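You operate a simulated robot arm through the tools that you are given. There is no shell and no other tool.

You are at the controls of a simulated robot arm. One attempt, no reset.

TASK
Bring the empty bin arm home from the floor guides at slow pace.
Fine: use the column panel; set the pace grip before the arm moves; lift to SWING, swing to HOME, lower to the HOME mark; leave the mains on.

Only the result counts: the job must be done as asked and must still hold three seconds after the hand-in. Knocking over, shifting, dropping, spilling or breaking anything else fails it.

THE ROBOT
A 6-joint arm with a two-finger gripper, fixed in place. Base frame: the origin is on the floor under the middle of its stand, x ahead of it, y to its left, z up. Readings come in cm, degrees, newtons and seconds.
It reaches about 75.4 cm from its shoulder. Its first joint turns from -66.0 to 66.0 degrees. Payload 2.45 kg.
The TCP is the grasp point between the finger pads, 3 cm short of the fingertips. In the tool frame z runs along the fingers and y along their closing line. The gripper opens to 10.6 cm; its body begins 7.9 cm behind the TCP.
Orientation is that of the tool frame in the base frame, as a unit quaternion [x, y, z, w]. With the fingers straight down and closing along the base's y, the tool's x points along the base's -x, its y along +y and its z along -z.

THE INTERFACE
- The arm moves only by the tool arm_command. Its argument "increments" is a list of rows, each a list of 7 numbers: the shift along the tool's x, y, z in cm, then the turn, a rotation vector about the tool's x, y, z in degrees, then the closure, from 0 (fully open) to 1 (shut). In form: [[dx, dy, dz, wx, wy, wz, grip], ...]. A call has 1 to 20 rows; each row shifts and turns the commanded pose from where the row before left it, along the tool's axes as they then stand. Each row takes 0.2 s and may step no farther than 5 cm and 8.6 degrees from the row before; otherwise, or with a gripper value out of range, the whole call is refused. Where a pose cannot be reached the arm comes as near as it can. A force on the tool above 50 N (or 10 N above the force at the start of the call, whichever is more), or a blocked arm, ends the call early, and 0.2 s more pass. The fingers move at their own pace (about 15.3 cm/s each) and stop on an object; they squeeze with about 36 N. The grip force told is the motor's: it shows also when the fingers shut on nothing. Time passes only in rows, and 0.2 s behind the last, so rows that do not move let the fingers close. The reply holds the time, the measured pose of the TCP, the force on the tool along the base axes, the opening and the grip force, in the units named above and with some noise, with the torque about the TCP (base axes, N m) and any sound that the robot's microphone picked up.
- Cameras (640 x 400 px; columns grow to the right, rows downward): "scene" is fixed at [6.7, 41.58, 142.56]; the picture's right is [-0.70, -0.71, 0.00], its down [-0.26, 0.25, -0.93] and it looks along [0.66, -0.66, -0.36] (base axes); focal length 336 px, centre (320, 200). "wrist" rides on the gripper at [7.6, -0.2, -10.6] in the tool frame; the picture's right is [0.02, 1.00, 0.00], its down [-0.78, 0.02, -0.62] and it looks along [-0.62, 0.01, 0.78] (tool axes); focal length 247 px, centre (320, 200). There is no depth. A picture from a camera that has moved, and an enlarged one, comes with that camera's place and axes in the base frame and with its lens.
- capture(camera): a new picture of that camera. The clock stands still meanwhile.
- zoom(camera, box): a new picture of the part [left, top, right, bottom] of that camera's present view, enlarged. The clock stands still meanwhile.
- sign_off(): hands the job in; it is judged then, once.

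Places have to be worked out from the pictures, the camera data and where the tool is seen. Open the gripper and draw the arm clear of the work before you hand the job in, unless the task says otherwise.

The tools are called after "Request:" as a command line: name --pt "numbers of a row" for each row, then --argument value for the rest, lists and objects as JSON in quotes. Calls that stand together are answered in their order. arm_command: Moves the arm, as the interface text tells. Its arguments: {"type":"object","properties":{"increments":{"type":"array","items":{"type":"array","items":{"type":"number"}}}},"required":["increments"]} The other tools are called the same way: capture (camera) takes a picture; zoom (camera, box) takes an enlarged picture of a part of a camera's view; sign_off () hands the job in.

At the start:

```text
time: 0.0
eef_pos: [31.9, -10.95, 131.97]
orientation: [0.0, 1.0, 0.0, 0.0]
ft_force: [-0.6, -0.4, -1.2]
moment: [0.03, -0.01, 0.02]
gripper_width: 10.58
grip_force: 0.0
```

scene: 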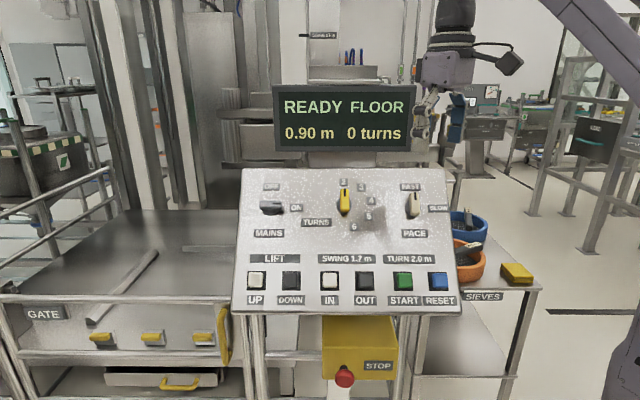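
wrist: 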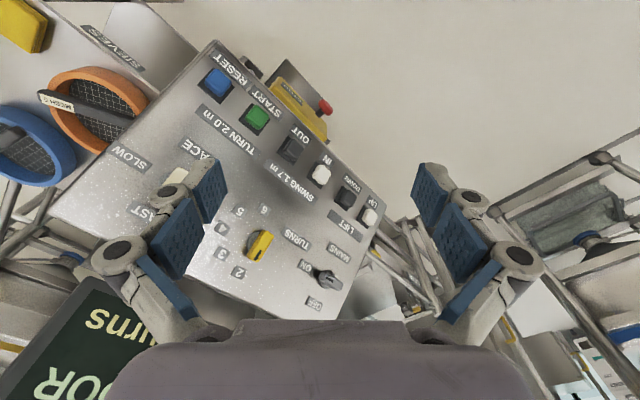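

I'll begin by looking closely at the panel and the display before I move anything.

Request:
zoom --camera "scene" --box '[220, 150, 480, 320]'

Request:
zoom --camera "scene" --box '[260, 20, 420, 160]'

Request:
zoom --camera "wrist" --box '[40, 30, 400, 330]'

Request:
zoom --camera "scene" --box '[380, 160, 480, 240]'

```text
2.35 times, centred on (350, 235) of scene
camera zoom: at [6.7, 41.58, 142.56], right [-0.7, -0.71, 0.0], down [-0.26, 0.25, -0.93], along [0.66, -0.66, -0.36], focal length 790 px, centre (249, 118)
```

zoom: 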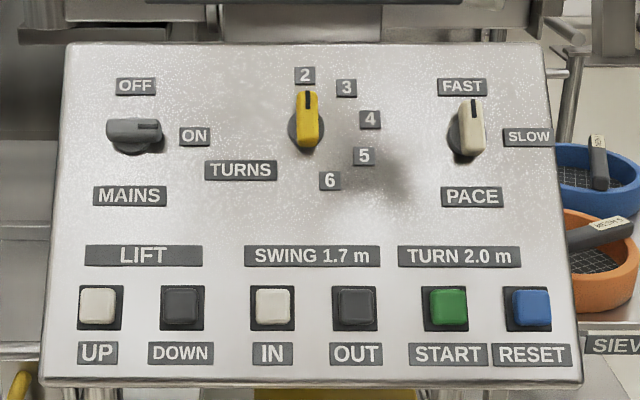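

```text
2.86 times, centred on (340, 90) of scene
camera zoom: at [6.7, 41.58, 142.56], right [-0.7, -0.71, 0.0], down [-0.26, 0.25, -0.93], along [0.66, -0.66, -0.36], focal length 960 px, centre (263, 514)
```

zoom: 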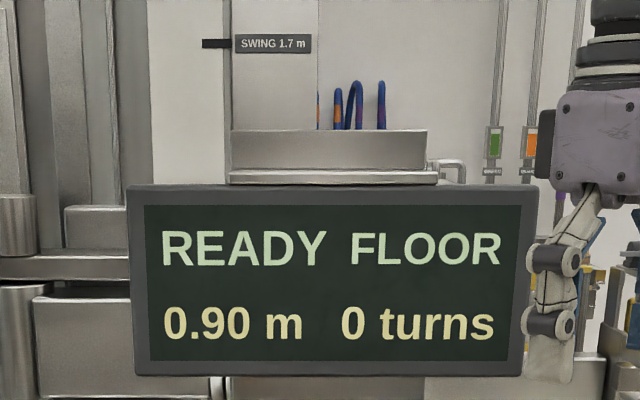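

```text
1.33 times, centred on (220, 180) of wrist
camera zoom: at [24.28, -11.01, 142.5], right [-0.02, 1.0, 0.0], down [0.78, 0.02, 0.62], along [0.62, 0.01, -0.78], focal length 329 px, centre (453, 227)
```

zoom: 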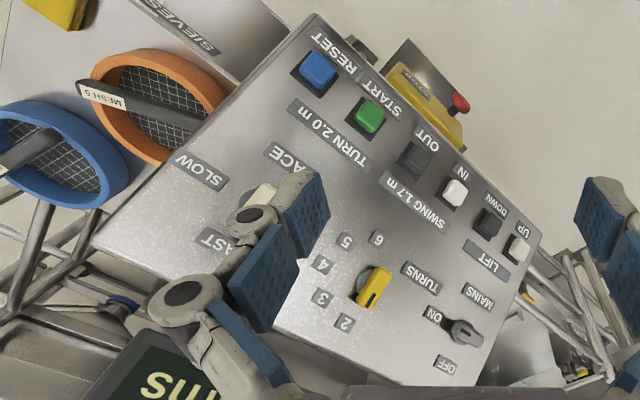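

```text
5.00 times, centred on (430, 200) of scene
camera zoom: at [6.7, 41.58, 142.56], right [-0.7, -0.71, 0.0], down [-0.26, 0.25, -0.93], along [0.66, -0.66, -0.36], focal length 1680 px, centre (-230, 200)
```

zoom: 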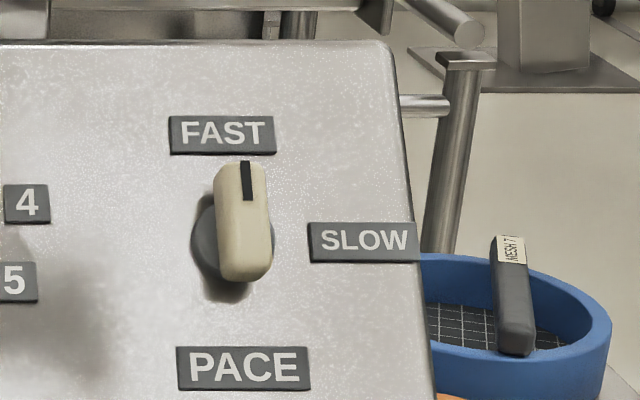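

The mains is ON and PACE is at FAST, with SLOW about a quarter turn clockwise. Next I'll look for the HOME mark on the column and for any other notices.

Request:
zoom --camera "scene" --box '[200, 0, 420, 90]'

Request:
zoom --camera "scene" --box '[0, 0, 220, 220]'

Request:
zoom --camera "scene" --box '[400, 0, 640, 200]'

Request:
zoom --camera "scene" --box '[0, 200, 240, 400]'

Request:
zoom --camera "wrist" --box '[480, 120, 640, 400]'

Request:
zoom --camera "scene" --box '[200, 0, 280, 170]'

```text
2.91 times, centred on (310, 45) of scene
camera zoom: at [6.7, 41.58, 142.56], right [-0.7, -0.71, 0.0], down [-0.26, 0.25, -0.93], along [0.66, -0.66, -0.36], focal length 977 px, centre (349, 651)
```

zoom: 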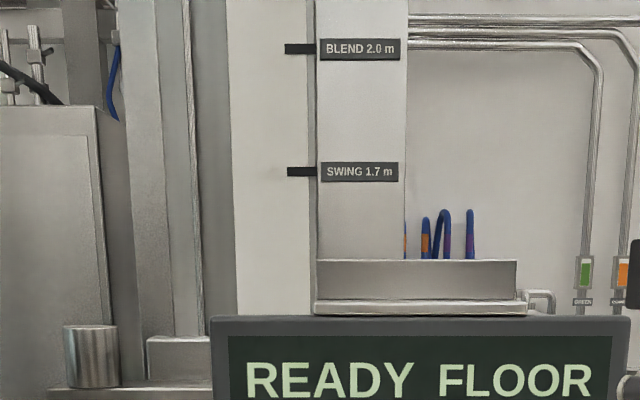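

```text
1.82 times, centred on (110, 110) of scene
camera zoom: at [6.7, 41.58, 142.56], right [-0.7, -0.71, 0.0], down [-0.26, 0.25, -0.93], along [0.66, -0.66, -0.36], focal length 611 px, centre (702, 364)
```

zoom: 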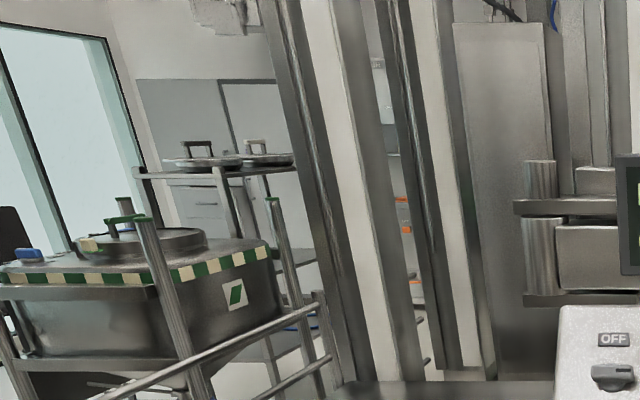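

```text
2.00 times, centred on (520, 100) of scene
camera zoom: at [6.7, 41.58, 142.56], right [-0.7, -0.71, 0.0], down [-0.26, 0.25, -0.93], along [0.66, -0.66, -0.36], focal length 672 px, centre (-80, 400)
```

zoom: 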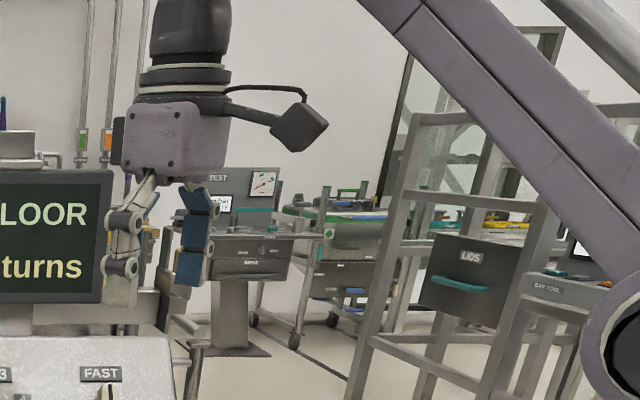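

```text
2.00 times, centred on (120, 300) of scene
camera zoom: at [6.7, 41.58, 142.56], right [-0.7, -0.71, 0.0], down [-0.26, 0.25, -0.93], along [0.66, -0.66, -0.36], focal length 672 px, centre (720, 0)
```

zoom: 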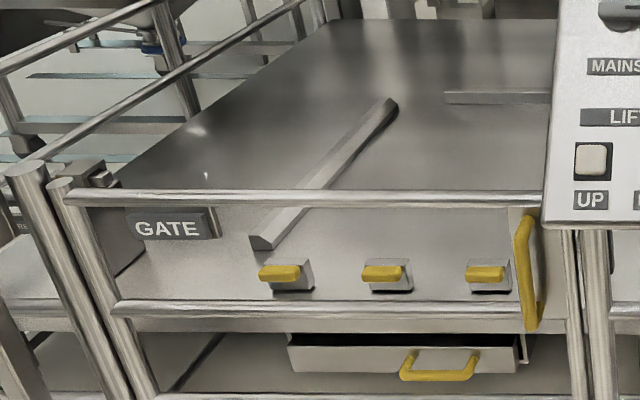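

```text
1.43 times, centred on (560, 260) of wrist
camera zoom: at [24.28, -11.01, 142.5], right [-0.02, 1.0, 0.0], down [0.78, 0.02, 0.62], along [0.62, 0.01, -0.78], focal length 353 px, centre (-23, 114)
```

zoom: 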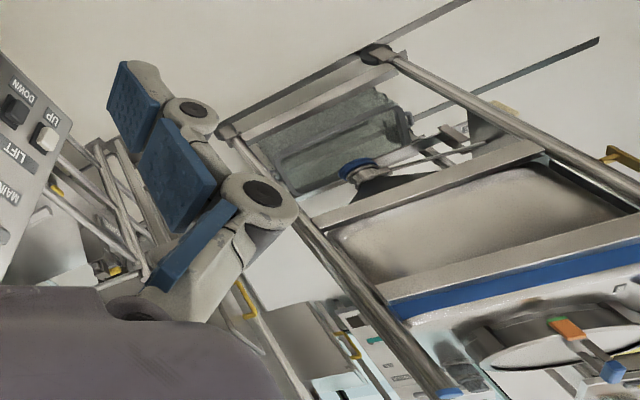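

```text
2.35 times, centred on (240, 85) of scene
camera zoom: at [6.7, 41.58, 142.56], right [-0.7, -0.71, 0.0], down [-0.26, 0.25, -0.93], along [0.66, -0.66, -0.36], focal length 790 px, centre (508, 471)
```

zoom: 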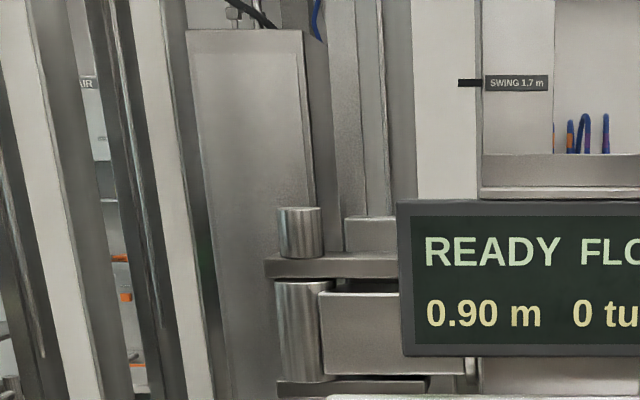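

From the two views I put the panel on a slope of about 45°. The PACE knob is near (49.5, -36.4, 107) and the button row is at z≈93, running from UP (69, 3) to RESET (36, -30). The column marks below SWING are hidden behind the display, so I'll yaw and tilt the wrist camera to look toward the column before touching anything.

Request:
arm_command --pt "0 0 -3 0 0 8.5 0" --pt "0 0 -3 0 0 8.5 0" --pt "0 0 -3 0 0 8.5 0" --pt "0 0 -3 0 0 8.5 0" --pt "0 0 0 0 -8.5 0 0" --pt "0 0 0 0 -8.5 0 0" --pt "0 0 0 0 -8.5 0 0" --pt "0 0 0 0 -8.5 0 0" --pt "0 0 0 0 -8.5 0 0" --pt "0 0 0 0 0 0 0"

```text
time: 2.2
eef_pos: [30.13, -10.14, 136.97]
orientation: [0.272, 0.891, -0.105, 0.348]
ft_force: [-0.1, -0.8, -0.5]
moment: [-0.01, -0.02, -0.01]
gripper_width: 10.62
grip_force: 0.0
out of reach, approached as far as the arm can: row 2, 3, 4
```

The straight-up lift ran out of reach, but the yaw and tilt went through. I'll see what the wrist camera shows now.

Request:
capture --camera "wrist"

Request:
capture --camera "scene"

```text
taken
camera wrist: at [19.31, -3.17, 139.6], right [0.55, 0.84, -0.01], down [0.14, -0.07, 0.99], along [0.83, -0.54, -0.16], focal length 247 px, centre (320, 200)
```

wrist: 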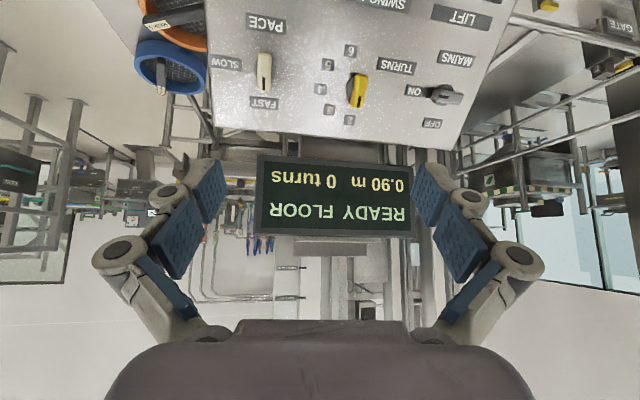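

```text
taken
```

scene: 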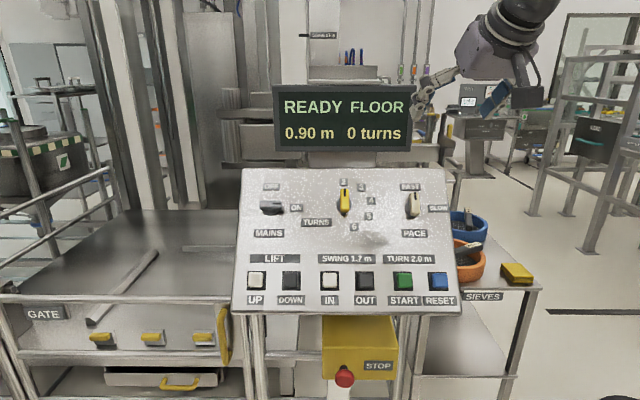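

The column is visible just past the display, so I'll zoom in there and in the gap between the panel and the display.

Request:
zoom --camera "wrist" --box '[220, 225, 440, 325]'

Request:
zoom --camera "wrist" --box '[210, 120, 450, 240]'

Request:
zoom --camera "wrist" --box '[0, 60, 220, 260]'

Request:
zoom --camera "wrist" --box '[430, 0, 640, 240]'

```text
2.91 times, centred on (330, 275) of wrist
camera zoom: at [19.31, -3.17, 139.6], right [0.55, 0.84, -0.01], down [0.14, -0.07, 0.99], along [0.83, -0.54, -0.16], focal length 718 px, centre (291, -18)
```

zoom: 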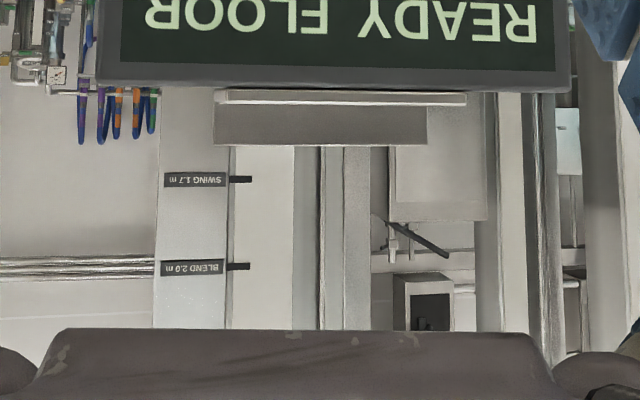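

```text
2.67 times, centred on (330, 180) of wrist
camera zoom: at [19.31, -3.17, 139.6], right [0.55, 0.84, -0.01], down [0.14, -0.07, 0.99], along [0.83, -0.54, -0.16], focal length 659 px, centre (293, 253)
```

zoom: 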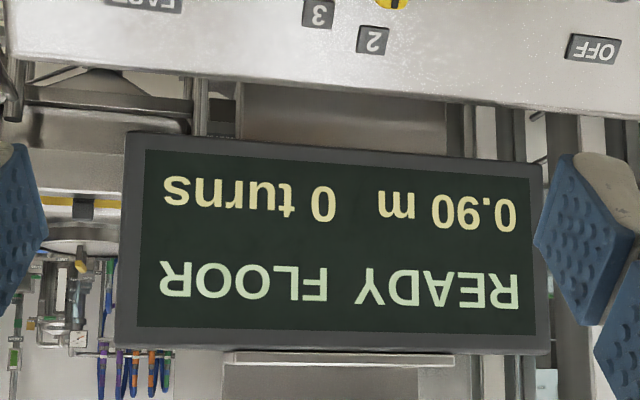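

```text
2.00 times, centred on (110, 160) of wrist
camera zoom: at [19.31, -3.17, 139.6], right [0.55, 0.84, -0.01], down [0.14, -0.07, 0.99], along [0.83, -0.54, -0.16], focal length 494 px, centre (740, 280)
```

zoom: 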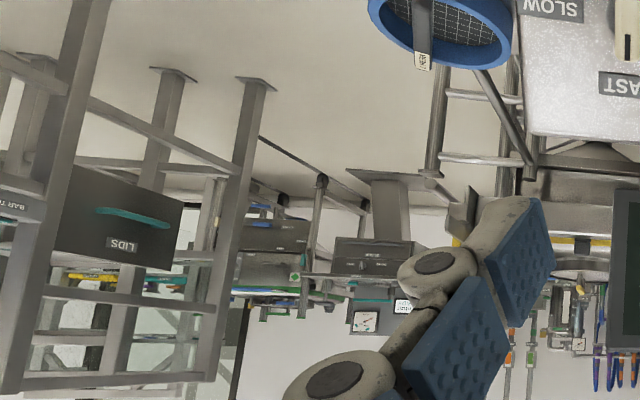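

```text
1.67 times, centred on (535, 120) of wrist
camera zoom: at [19.31, -3.17, 139.6], right [0.55, 0.84, -0.01], down [0.14, -0.07, 0.99], along [0.83, -0.54, -0.16], focal length 412 px, centre (-38, 333)
```

zoom: 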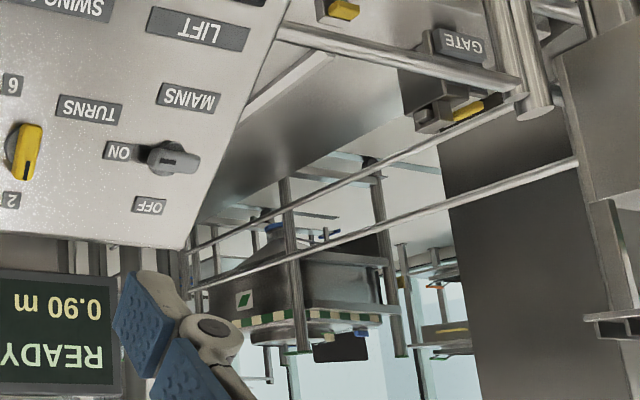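

HOME isn't on the visible part of the column (about 1.4 m and up), so it must be lower, behind the display. I'll slide the hand right to see past the display's right edge.

Request:
arm_command --pt "-1.4 -3.4 2.05 0 0 0 0" --pt "-1.4 -3.4 2.05 0 0 0 0" --pt "-1.4 -3.4 2.05 0 0 0 0" --pt "-1.4 -3.4 2.05 0 0 0 0" --pt "-1.4 -3.4 2.05 0 0 0 0" --pt "-1.4 -3.4 2.05 0 0 0 0" --pt "-1.4 -3.4 2.05 0 0 0 0" --pt "0 0 0 0 0 0 0"

Request:
capture --camera "wrist"

```text
time: 4.0
eef_pos: [30.89, -39.41, 132.82]
orientation: [0.272, 0.891, -0.105, 0.346]
ft_force: [0.9, 0.0, 0.4]
moment: [0.01, -0.01, 0.02]
gripper_width: 10.6
grip_force: 0.1
```

```text
taken
camera wrist: at [20.22, -32.36, 135.56], right [0.55, 0.84, -0.01], down [0.14, -0.07, 0.99], along [0.83, -0.54, -0.16], focal length 247 px, centre (320, 200)
```

wrist: 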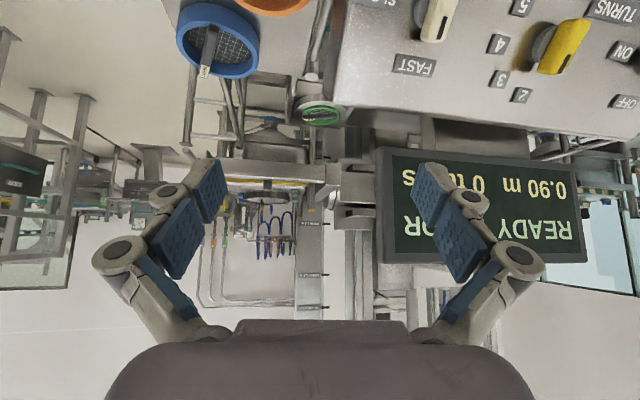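

Now the column shows in the gap left of the display. I'll zoom in on its marks.

Request:
zoom --camera "wrist" --box '[270, 190, 380, 320]'

Request:
zoom --camera "wrist" --box '[220, 120, 390, 250]'

Request:
zoom --camera "wrist" --box '[300, 0, 460, 100]'

```text
3.08 times, centred on (325, 255) of wrist
camera zoom: at [20.22, -32.36, 135.56], right [0.55, 0.84, -0.01], down [0.14, -0.07, 0.99], along [0.83, -0.54, -0.16], focal length 760 px, centre (305, 31)
```

zoom: 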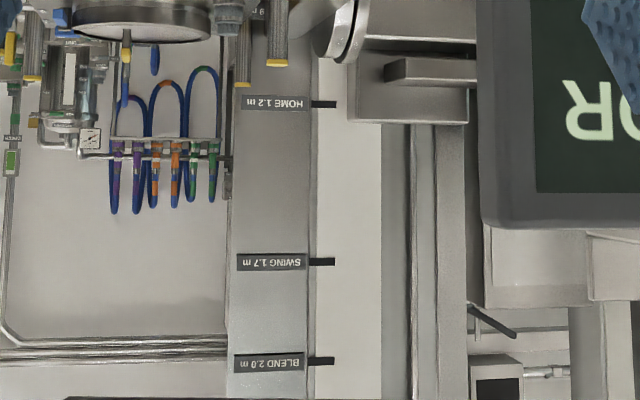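

```text
3.08 times, centred on (305, 185) of wrist
camera zoom: at [20.22, -32.36, 135.56], right [0.55, 0.84, -0.01], down [0.14, -0.07, 0.99], along [0.83, -0.54, -0.16], focal length 760 px, centre (366, 246)
```

zoom: 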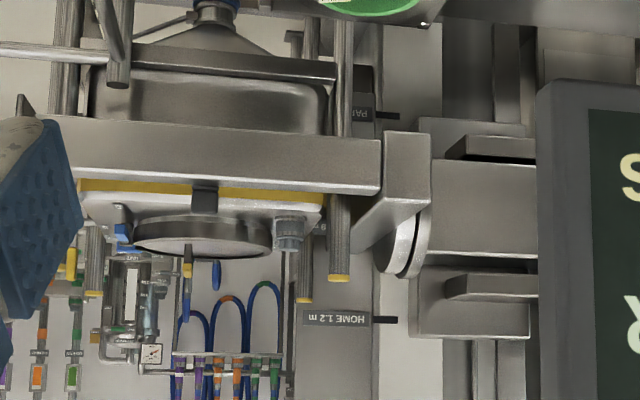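

```text
4.00 times, centred on (380, 50) of wrist
camera zoom: at [20.22, -32.36, 135.56], right [0.55, 0.84, -0.01], down [0.14, -0.07, 0.99], along [0.83, -0.54, -0.16], focal length 988 px, centre (80, 800)
```

zoom: 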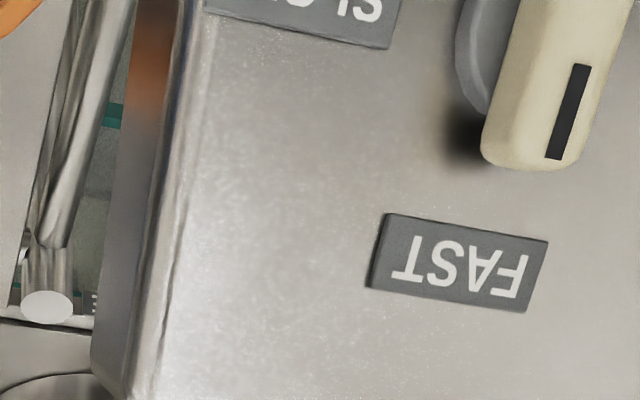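

The marks read HOME 1.2 m, SWING 1.7 m and BLEND 2.0 m. So the plan is PACE to SLOW, lift to 1.70, swing, then lower to 1.20. First I'll bring the open gripper square to the panel, about 10 cm above the PACE knob.

Request:
arm_command --pt "0 0 0 3.94 0 4.3 0" --pt "0 0 0 3.94 0 4.3 0" --pt "0 0 0 0 -3.8 0 0" --pt "1.86 2.59 2.57 0 0 0 0" --pt "1.86 2.59 2.57 0 0 0 0" --pt "1.86 2.59 2.57 0 0 0 0" --pt "1.86 2.59 2.57 0 0 0 0" --pt "1.86 2.59 2.57 0 0 0 0" --pt "1.86 2.59 2.57 0 0 0 0" --pt "0 0 0 0 0 0 0"

Request:
capture --camera "wrist"

Request:
capture --camera "scene"

```text
time: 6.2
eef_pos: [44.07, -31.0, 114.47]
orientation: [0.357, 0.847, -0.152, 0.363]
ft_force: [0.2, 0.2, 0.6]
moment: [0.0, -0.02, 0.02]
gripper_width: 10.59
grip_force: 0.0
```

```text
taken
camera wrist: at [35.02, -21.86, 116.31], right [0.7, 0.71, -0.02], down [0.08, -0.05, 1.0], along [0.71, -0.7, -0.09], focal length 247 px, centre (320, 200)
```

wrist: 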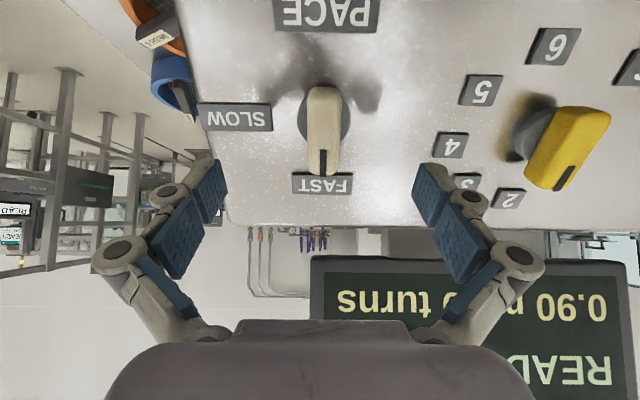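

```text
taken
```

scene: 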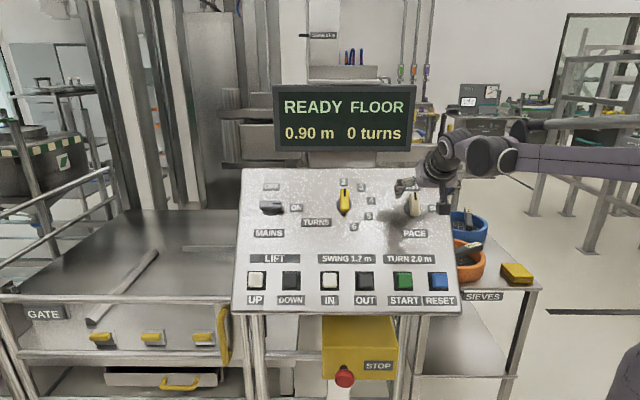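

I'm square to the panel now. I'll zoom in to pin down the knob's position and height.

Request:
zoom --camera "wrist" --box '[190, 10, 430, 220]'

Request:
zoom --camera "scene" --box '[360, 140, 480, 260]'

```text
1.90 times, centred on (310, 115) of wrist
camera zoom: at [35.02, -21.86, 116.31], right [0.7, 0.71, -0.02], down [0.08, -0.05, 1.0], along [0.71, -0.7, -0.09], focal length 470 px, centre (339, 362)
```

zoom: 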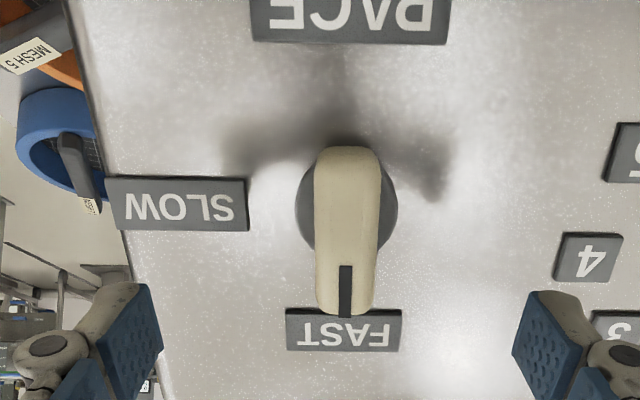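

```text
3.33 times, centred on (420, 200) of scene
camera zoom: at [6.7, 41.58, 142.56], right [-0.7, -0.71, 0.0], down [-0.26, 0.25, -0.93], along [0.66, -0.66, -0.36], focal length 1120 px, centre (-13, 200)
```

zoom: 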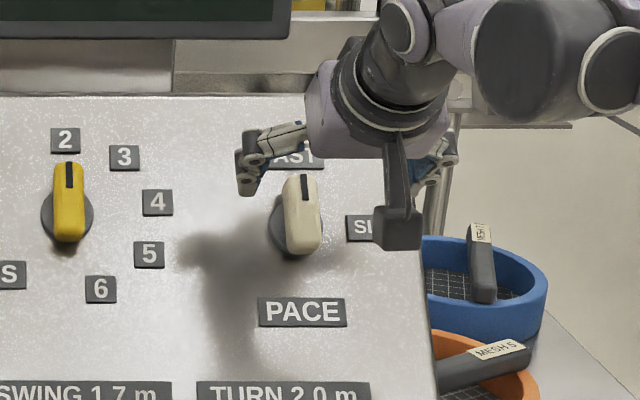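

The knob axis is about 0.2 cm off the tool line in x and y. The disc face is roughly 9.5–10 cm ahead and the grip top about 7.3 cm ahead. I'll align and advance 4 cm, then check again.

Request:
arm_command --pt "0.2 0.17 2.0 0 0 0 0" --pt "0 0 2.0 0 0 0 0" --pt "0 0 0 0 0 0 0"

Request:
zoom --camera "wrist" --box '[190, 10, 450, 260]'

Request:
zoom --camera "scene" --box '[370, 150, 470, 250]'

```text
time: 7.0
eef_pos: [46.33, -32.86, 111.54]
orientation: [0.357, 0.847, -0.153, 0.362]
ft_force: [0.1, 0.7, 0.3]
moment: [0.0, -0.02, -0.03]
gripper_width: 10.62
grip_force: 0.1
```

```text
1.60 times, centred on (320, 135) of wrist
camera zoom: at [37.12, -23.61, 113.25], right [0.7, 0.71, -0.02], down [0.08, -0.05, 1.0], along [0.71, -0.7, -0.09], focal length 395 px, centre (320, 304)
```

zoom: 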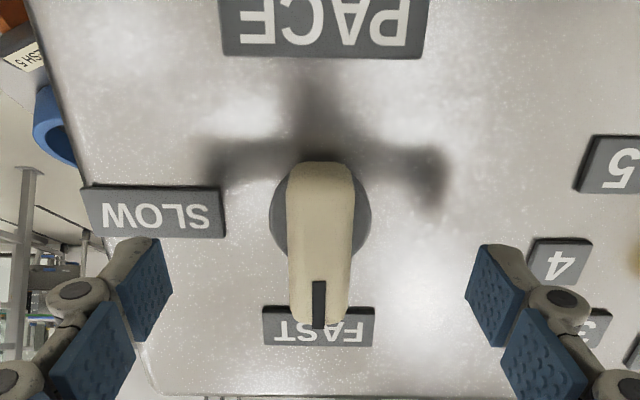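

```text
4.00 times, centred on (420, 200) of scene
camera zoom: at [6.7, 41.58, 142.56], right [-0.7, -0.71, 0.0], down [-0.26, 0.25, -0.93], along [0.66, -0.66, -0.36], focal length 1344 px, centre (-80, 200)
```

zoom: 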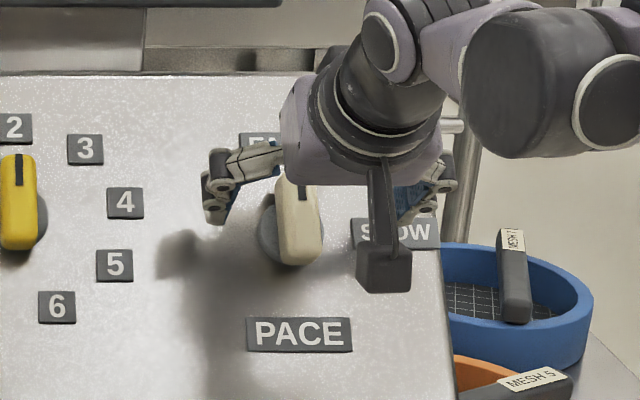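

Tips are about 2.6 cm off the panel and level with the top of the grip, and lateral alignment is within 2 mm. I'll advance 1.7 cm so the pads straddle the grip, then check clearance before closing.

Request:
arm_command --pt "-0.1 -0.05 1.0 0 0 0 0" --pt "0 0 0.7 0 0 0 0" --pt "0 0 0 0 0 0 0"

Request:
zoom --camera "wrist" --box '[190, 10, 450, 260]'

Request:
zoom --camera "scene" --box '[370, 150, 470, 250]'

```text
time: 7.8
eef_pos: [47.14, -33.75, 110.24]
orientation: [0.357, 0.847, -0.153, 0.362]
ft_force: [-0.5, -0.5, 0.3]
moment: [-0.02, 0.02, 0.0]
gripper_width: 10.61
grip_force: 0.1
```

```text
1.60 times, centred on (320, 135) of wrist
camera zoom: at [37.94, -24.57, 112.04], right [0.7, 0.71, -0.02], down [0.08, -0.05, 1.0], along [0.71, -0.7, -0.09], focal length 395 px, centre (320, 304)
```

zoom: 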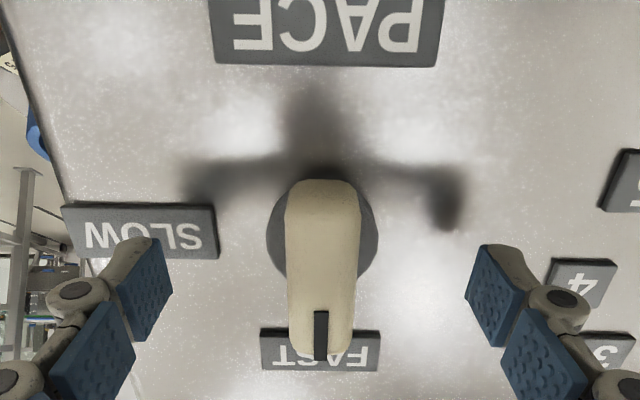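

```text
4.00 times, centred on (420, 200) of scene
camera zoom: at [6.7, 41.58, 142.56], right [-0.7, -0.71, 0.0], down [-0.26, 0.25, -0.93], along [0.66, -0.66, -0.36], focal length 1344 px, centre (-80, 200)
```

zoom: 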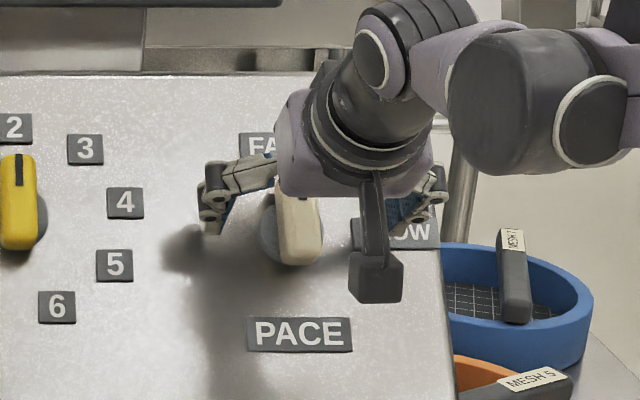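

The tips sit about 0.5 cm above the knob's disc, beside the grip, with no contact force. I'll close on the grip now.

Request:
arm_command --pt "0 0 0 0 0 0 0.5" --pt "0 0 0 0 0 0 1" --pt "0 0 0 0 0 0 1" --pt "0 0 0 0 0 0 1"

Request:
zoom --camera "wrist" --box '[190, 10, 450, 260]'

```text
time: 8.4
eef_pos: [46.85, -33.46, 110.45]
orientation: [0.355, 0.848, -0.152, 0.362]
ft_force: [-19.4, 8.9, 17.7]
moment: [-0.07, 0.02, -0.04]
gripper_width: 2.33
grip_force: 45.4
stopped in row 3: the force on the tool passed its limit at 96 N (the readings are from after the stop); the commanded pose is now the measured one
```

```text
1.60 times, centred on (320, 135) of wrist
camera zoom: at [37.72, -24.29, 112.29], right [0.7, 0.71, -0.02], down [0.08, -0.05, 1.0], along [0.71, -0.7, -0.09], focal length 395 px, centre (320, 304)
```

zoom: 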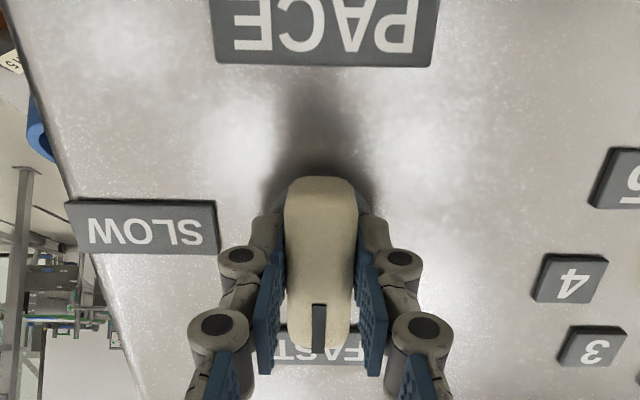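

The fingers closed on the grip (2.33 cm), but the closing tips pressed onto the base disc and pushed the hand back 0.4 cm. I'll open slightly, back off 0.5 cm and re-grip higher to relieve that load.

Request:
arm_command --pt "0 0 0 0 0 0 0.5" --pt "0 0 -0.5 0 0 0 0.5" --pt "0 0 0 0 0 0 0.5"

Request:
zoom --camera "wrist" --box '[190, 10, 450, 260]'

Request:
capture --camera "scene"

```text
time: 9.2
eef_pos: [46.99, -33.11, 110.76]
orientation: [0.355, 0.848, -0.151, 0.364]
ft_force: [-0.1, 0.1, 0.6]
moment: [0.0, -0.01, 0.0]
gripper_width: 5.27
grip_force: 0.0
```

```text
1.60 times, centred on (320, 135) of wrist
camera zoom: at [37.7, -24.06, 112.54], right [0.7, 0.71, -0.01], down [0.07, -0.05, 1.0], along [0.71, -0.7, -0.09], focal length 395 px, centre (320, 304)
```

zoom: 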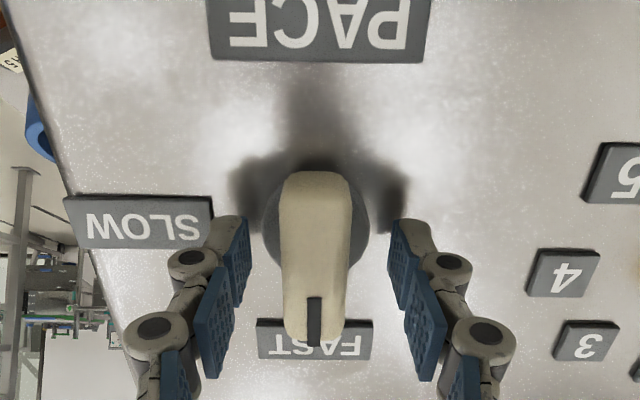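

```text
taken
```

scene: 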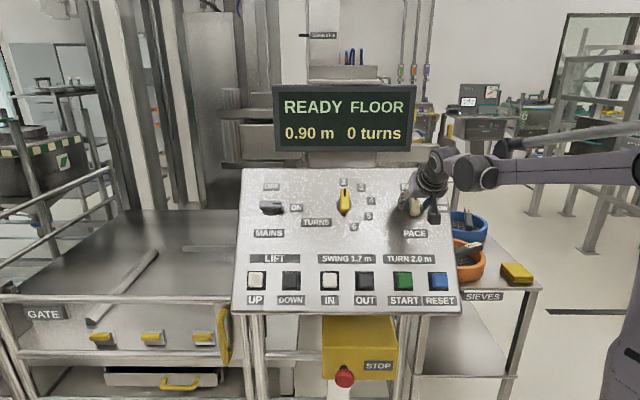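

The load is off and the knob still points at FAST. The grip sits about 0.25 cm to the tool's -y side, so I'll shift there and close at this higher position.

Request:
arm_command --pt "0 -0.25 0 0 0 0 0.5" --pt "0 0 0 0 0 0 0.7" --pt "0 0 0 0 0 0 0.8" --pt "0 0 0 0 0 0 1" --pt "0 0 0 0 0 0 1"

Request:
zoom --camera "wrist" --box '[190, 10, 450, 260]'

```text
time: 10.4
eef_pos: [46.68, -33.36, 110.78]
orientation: [0.355, 0.848, -0.15, 0.364]
ft_force: [7.6, 4.7, -0.6]
moment: [0.04, -0.26, 0.23]
gripper_width: 2.34
grip_force: 44.8
```

```text
1.60 times, centred on (320, 135) of wrist
camera zoom: at [37.55, -24.19, 112.52], right [0.7, 0.71, -0.01], down [0.07, -0.05, 1.0], along [0.71, -0.7, -0.09], focal length 395 px, centre (320, 304)
```

zoom: 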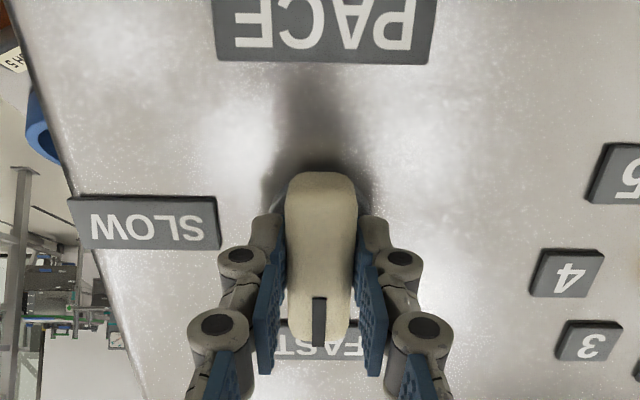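

I have a firm grip on the knob (2.34 cm, about 45 N) with only a light side load. I'll start turning clockwise about the tool axis in small steps and check the torque.

Request:
arm_command --pt "0 0.1 0 0 0 0 1" --pt "0 0 0 0 0 6 1" --pt "0 0 0 0 0 6 1" --pt "0 0 0 0 0 6 1" --pt "0 0 0 0 0 0 1"

Request:
zoom --camera "wrist" --box '[190, 10, 450, 260]'

```text
time: 11.6
eef_pos: [46.75, -33.3, 110.72]
orientation: [0.484, 0.782, -0.091, 0.382]
ft_force: [12.0, -1.4, -4.5]
moment: [1.01, 0.29, 0.57]
gripper_width: 2.36
grip_force: 45.5
```

```text
1.60 times, centred on (320, 135) of wrist
camera zoom: at [39.39, -22.67, 112.78], right [0.82, 0.53, 0.21], down [-0.12, -0.21, 0.97], along [0.56, -0.82, -0.11], focal length 395 px, centre (320, 304)
```

zoom: 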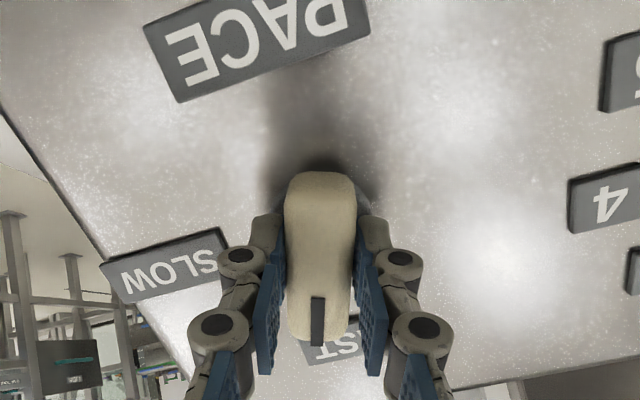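

The knob is turning with the gripper, at about 1.2 N·m with low side force. I'll continue the turn.

Request:
arm_command --pt "0 0 0 0 0 7 1" --pt "0 0 0 0 0 7 1" --pt "0 0 0 0 0 7 1" --pt "0 0 0 0 0 7 1" --pt "0 0 0 0 0 7 1" --pt "0 0 0 0 0 0 1"

Request:
zoom --camera "wrist" --box '[190, 10, 450, 260]'

```text
time: 13.0
eef_pos: [46.68, -33.39, 110.7]
orientation: [0.696, 0.6, 0.027, 0.393]
ft_force: [-3.1, 2.2, -0.3]
moment: [0.06, -0.77, 0.67]
gripper_width: 2.42
grip_force: 44.8
```

```text
1.60 times, centred on (320, 135) of wrist
camera zoom: at [43.3, -21.29, 114.66], right [0.82, 0.05, 0.57], down [-0.52, -0.35, 0.78], along [0.24, -0.94, -0.26], focal length 395 px, centre (320, 304)
```

zoom: 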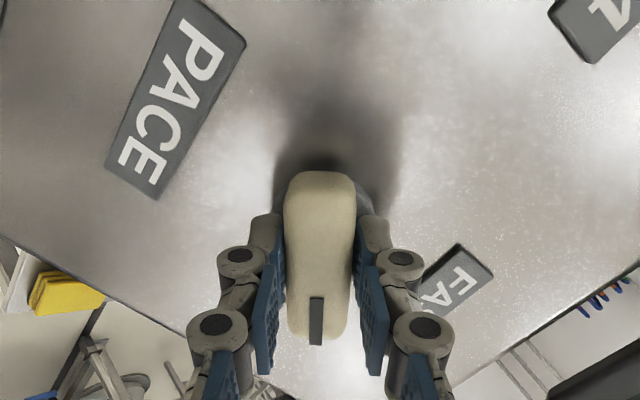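

About 53° is done and the knob is following smoothly. I'll take the remaining 37° to SLOW.

Request:
arm_command --pt "0 0 0 0 0 7 1" --pt "0 0 0 0 0 7 1" --pt "0 0 0 0 0 7 1" --pt "0 0 0 0 0 7 1" --pt "0 0 0 0 0 7 1" --pt "0 0 0 0 0 2 1" --pt "0 0 0 0 0 0 1"

Request:
zoom --camera "wrist" --box '[190, 10, 450, 260]'

Request:
zoom --camera "scene" --box '[360, 140, 480, 260]'

```text
time: 14.6
eef_pos: [46.62, -33.37, 110.73]
orientation: [0.851, 0.347, 0.15, 0.365]
ft_force: [-14.0, 2.7, 2.6]
moment: [-0.75, -0.4, 0.3]
gripper_width: 2.43
grip_force: 44.7
```

```text
1.60 times, centred on (320, 135) of wrist
camera zoom: at [46.63, -22.39, 117.9], right [0.5, -0.48, 0.72], down [-0.87, -0.24, 0.44], along [-0.04, -0.85, -0.53], focal length 395 px, centre (320, 304)
```

zoom: 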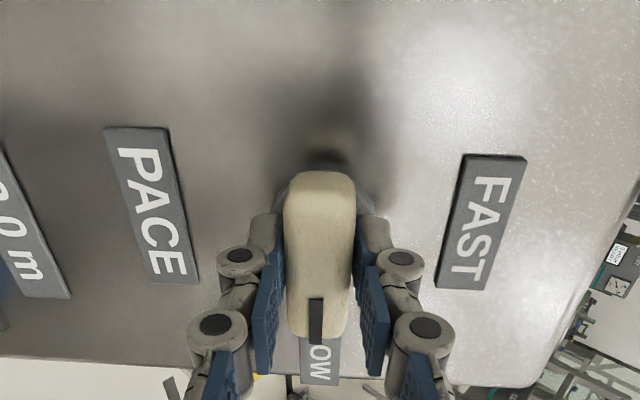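

```text
3.33 times, centred on (420, 200) of scene
camera zoom: at [6.65, 41.6, 142.55], right [-0.7, -0.71, 0.0], down [-0.25, 0.25, -0.93], along [0.66, -0.66, -0.36], focal length 1120 px, centre (-13, 200)
```

zoom: 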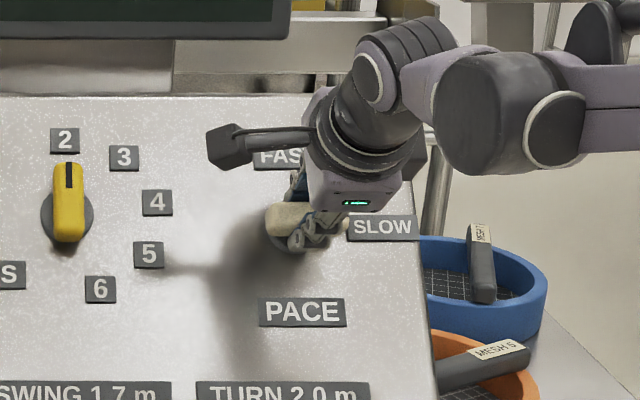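

The tool has turned 90.0° and the grip points at SLOW. I'll open, back straight off the panel and check the knob and display.

Request:
arm_command --pt "0 0 0 0 0 0 0.5" --pt "0 0 0 0 0 0 0.3" --pt "0 0 -3 0 0 0 0.3" --pt "0 0 -4 0 0 0 0.3" --pt "0 0 -4 0 0 0 0.3" --pt "0 0 0 0 0 0 0.3"

Request:
capture --camera "scene"

Request:
zoom --camera "scene" --box '[360, 140, 480, 260]'

Request:
capture --camera "wrist"

```text
time: 16.0
eef_pos: [41.27, -27.58, 118.23]
orientation: [0.851, 0.348, 0.15, 0.364]
ft_force: [0.4, 0.1, -0.2]
moment: [0.01, 0.0, -0.02]
gripper_width: 7.43
grip_force: 0.0
```

```text
taken
```

scene: 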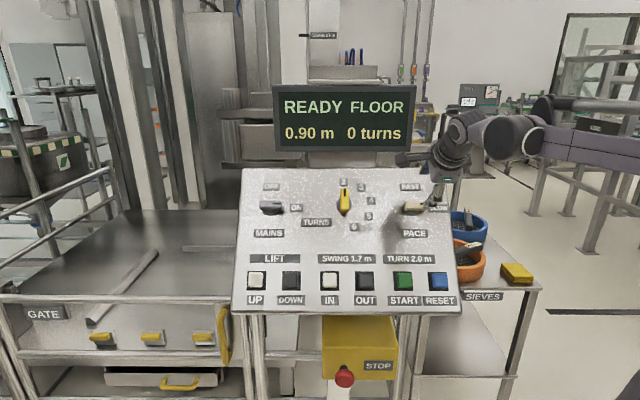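

```text
3.33 times, centred on (420, 200) of scene
camera zoom: at [6.7, 41.58, 142.56], right [-0.7, -0.71, 0.0], down [-0.26, 0.25, -0.93], along [0.66, -0.66, -0.36], focal length 1120 px, centre (-13, 200)
```

zoom: 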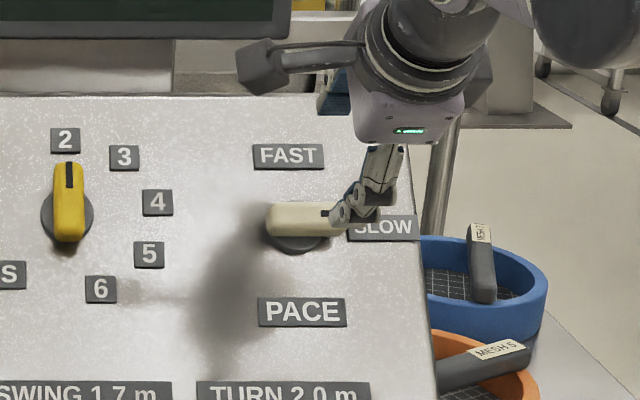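

```text
taken
camera wrist: at [41.13, -16.6, 125.5], right [0.5, -0.48, 0.72], down [-0.87, -0.24, 0.44], along [-0.04, -0.85, -0.53], focal length 247 px, centre (320, 200)
```

wrist: 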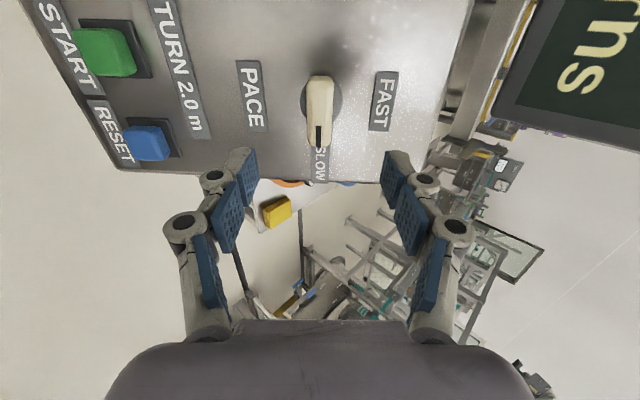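

PACE now points at SLOW and the display still reads READY FLOOR 0.90 m. Next I'll close the fingers, turn the hand back upright and angle it for the far UP button.

Request:
arm_command --pt "0 0 0 0 0 -8.2 0.6" --pt "0 0 0 0 0 -8.2 1" --pt "0 0 0 0 0 -8.2 1" --pt "0 0 0 0 0 -8.2 1" --pt "0 0 0 0 0 -8.2 1" --pt "0 0 0 0 0 -8.2 1" --pt "0 0 0 0 0 -8.2 1" --pt "0 0 0 0 0 -8.2 1" --pt "0 0 0 0 0 -8.2 1" --pt "0 0 0 0 0 -8.2 1" --pt "0 0 0 0 0 -8.2 1" --pt "0 0 0 -5.09 0 -4.85 1" --pt "0 0 0 -5.09 0 -4.85 1" --pt "0 0 0 -5.09 0 -4.85 1" --pt "0 0 0 -5.09 0 -4.85 1" --pt "0 0 0 0 -5.95 0 1" --pt "0 0 0 0 -5.95 0 1" --pt "0 0 0 0 0 0 1"

Request:
capture --camera "wrist"

Request:
capture --camera "scene"

```text
time: 19.8
eef_pos: [41.27, -27.73, 118.34]
orientation: [0.13, 0.864, -0.072, 0.482]
ft_force: [0.5, 0.1, -0.7]
moment: [-0.04, -0.03, 0.03]
gripper_width: 0.0
grip_force: 28.4
```

```text
taken
camera wrist: at [28.66, -23.96, 117.39], right [0.28, 0.96, -0.02], down [-0.11, 0.05, 0.99], along [0.95, -0.28, 0.12], focal length 247 px, centre (320, 200)
```

wrist: 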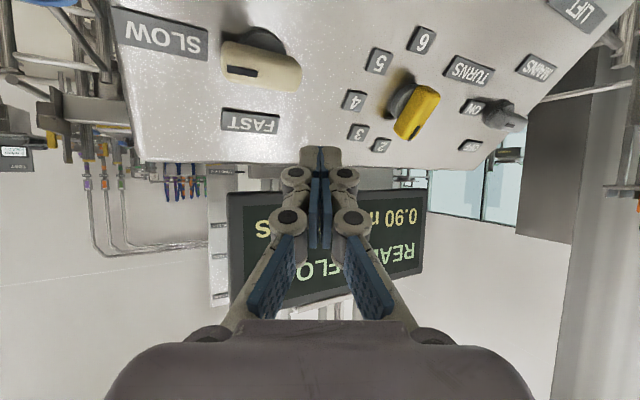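

```text
taken
```

scene: 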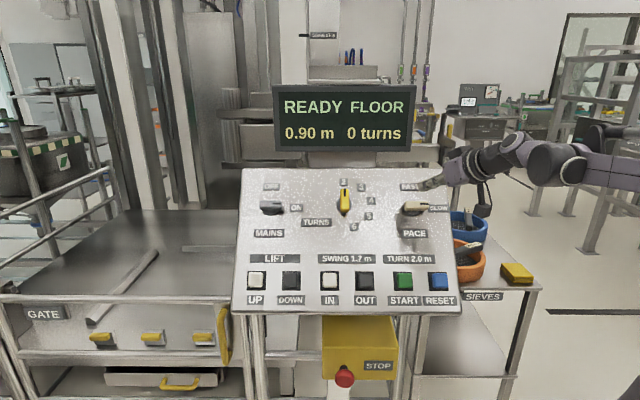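

The hand is angled and the fingers are shut. I'll move across to about 6 cm above the UP button.

Request:
arm_command --pt "1.07 3.95 2.0 0 0 0 1" --pt "1.07 3.95 2.0 0 0 0 1" --pt "1.07 3.95 2.0 0 0 0 1" --pt "1.07 3.95 2.0 0 0 0 1" --pt "1.07 3.95 2.0 0 0 0 1" --pt "1.07 3.95 2.0 0 0 0 1" --pt "1.07 3.95 2.0 0 0 0 1" --pt "1.07 3.95 2.0 0 0 0 1" --pt "1.07 3.95 2.0 0 0 0 1" --pt "1.07 3.95 2.0 0 0 0 1" --pt "0 0 0 0 0 0 1"

Request:
capture --camera "wrist"

Request:
capture --camera "scene"

```text
time: 22.2
eef_pos: [63.56, 6.74, 98.74]
orientation: [0.131, 0.864, -0.073, 0.481]
ft_force: [-0.3, -0.7, 0.1]
moment: [0.01, -0.03, 0.02]
gripper_width: 0.02
grip_force: 28.5
```

```text
taken
camera wrist: at [51.13, 10.46, 97.81], right [0.28, 0.96, -0.02], down [-0.11, 0.05, 0.99], along [0.95, -0.28, 0.12], focal length 247 px, centre (320, 200)
```

wrist: 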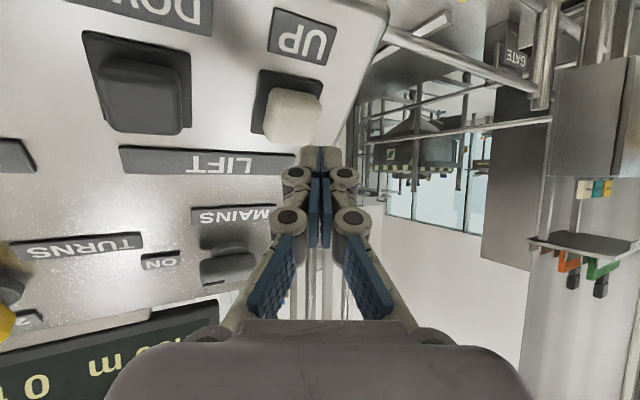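

```text
taken
```

scene: 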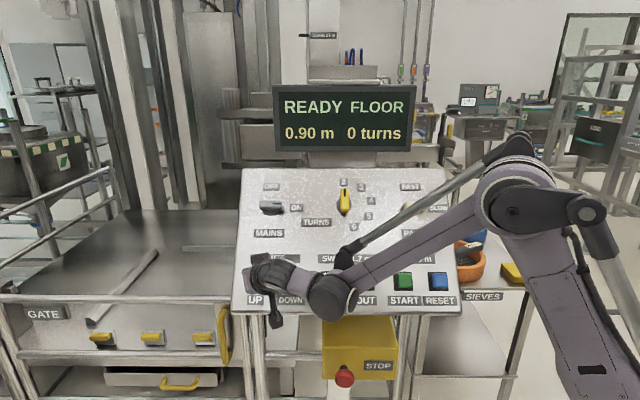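

The button top triangulates to about (68.1, 3.4, 93.9), with the tip about 4.7 cm off along the panel normal. I'll advance 3.3 cm along the normal and look.

Request:
arm_command --pt "0.42 -0.57 1.49 0 0 0 1" --pt "0.42 -0.57 1.49 0 0 0 1" --pt "0 0 0 0 0 0 1"

Request:
zoom --camera "wrist" --box '[200, 20, 440, 220]'

Request:
zoom --camera "scene" --box '[220, 230, 340, 330]'

```text
time: 23.0
eef_pos: [65.23, 5.09, 96.3]
orientation: [0.131, 0.864, -0.073, 0.481]
ft_force: [0.7, -0.1, 0.5]
moment: [0.02, 0.01, -0.02]
gripper_width: 0.0
grip_force: 28.9
```

```text
2.00 times, centred on (320, 120) of wrist
camera zoom: at [52.8, 8.73, 95.5], right [0.28, 0.96, -0.02], down [-0.11, 0.05, 0.99], along [0.95, -0.28, 0.12], focal length 494 px, centre (320, 360)
```

zoom: 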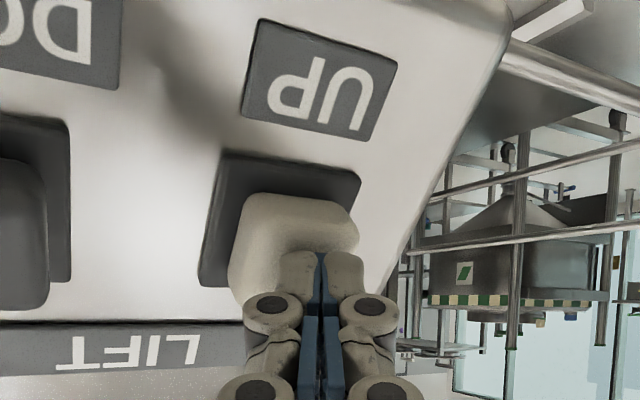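

```text
4.00 times, centred on (280, 280) of scene
camera zoom: at [6.7, 41.58, 142.56], right [-0.7, -0.71, 0.0], down [-0.26, 0.25, -0.93], along [0.66, -0.66, -0.36], focal length 1344 px, centre (480, -120)
```

zoom: 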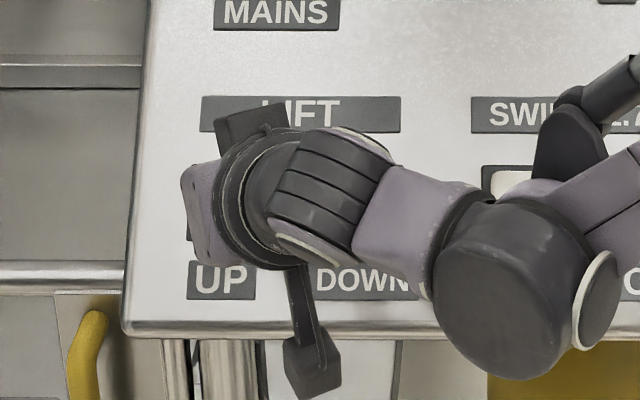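

The closed tips are about 1 cm short of the cap and slightly to one side of its centre. I'll shift over a touch and creep in along the normal, watching the force.

Request:
arm_command --pt "0.0 -0.4 0.0 0 0 0 1" --pt "0.08 -0.1 0.27 0 0 0 1" --pt "0.08 -0.1 0.27 0 0 0 1"

Request:
zoom --camera "wrist" --box '[200, 20, 440, 220]'

Request:
zoom --camera "scene" --box '[260, 70, 430, 160]'

```text
time: 23.8
eef_pos: [65.48, 4.42, 96.07]
orientation: [0.13, 0.864, -0.072, 0.481]
ft_force: [-1.6, 0.9, 0.7]
moment: [0.04, 0.04, 0.01]
gripper_width: 0.0
grip_force: 28.6
heard: click
```

```text
2.00 times, centred on (320, 120) of wrist
camera zoom: at [52.98, 8.11, 95.16], right [0.28, 0.96, -0.02], down [-0.11, 0.05, 0.99], along [0.95, -0.28, 0.12], focal length 494 px, centre (320, 360)
```

zoom: 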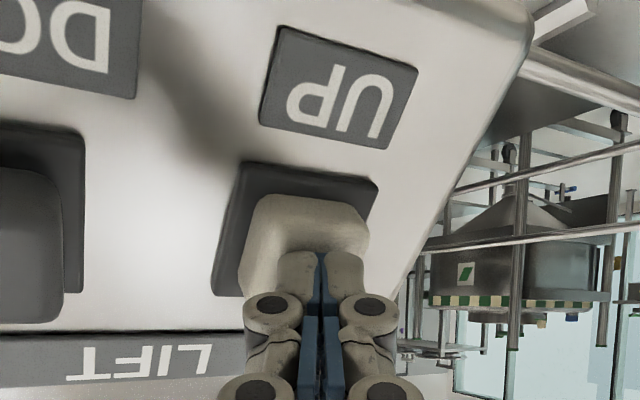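

```text
3.76 times, centred on (345, 115) of scene
camera zoom: at [6.69, 41.58, 142.56], right [-0.7, -0.71, 0.0], down [-0.26, 0.25, -0.93], along [0.66, -0.66, -0.36], focal length 1264 px, centre (226, 520)
```

zoom: 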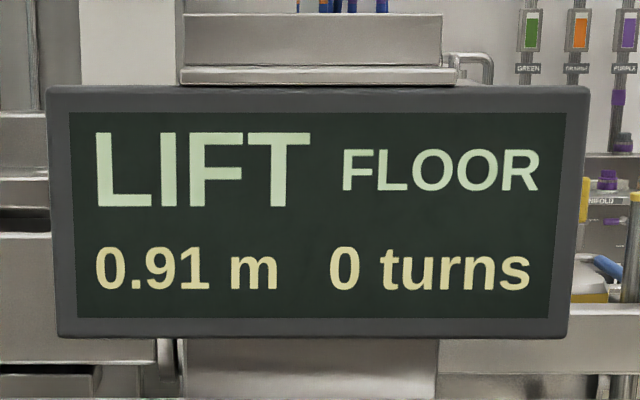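

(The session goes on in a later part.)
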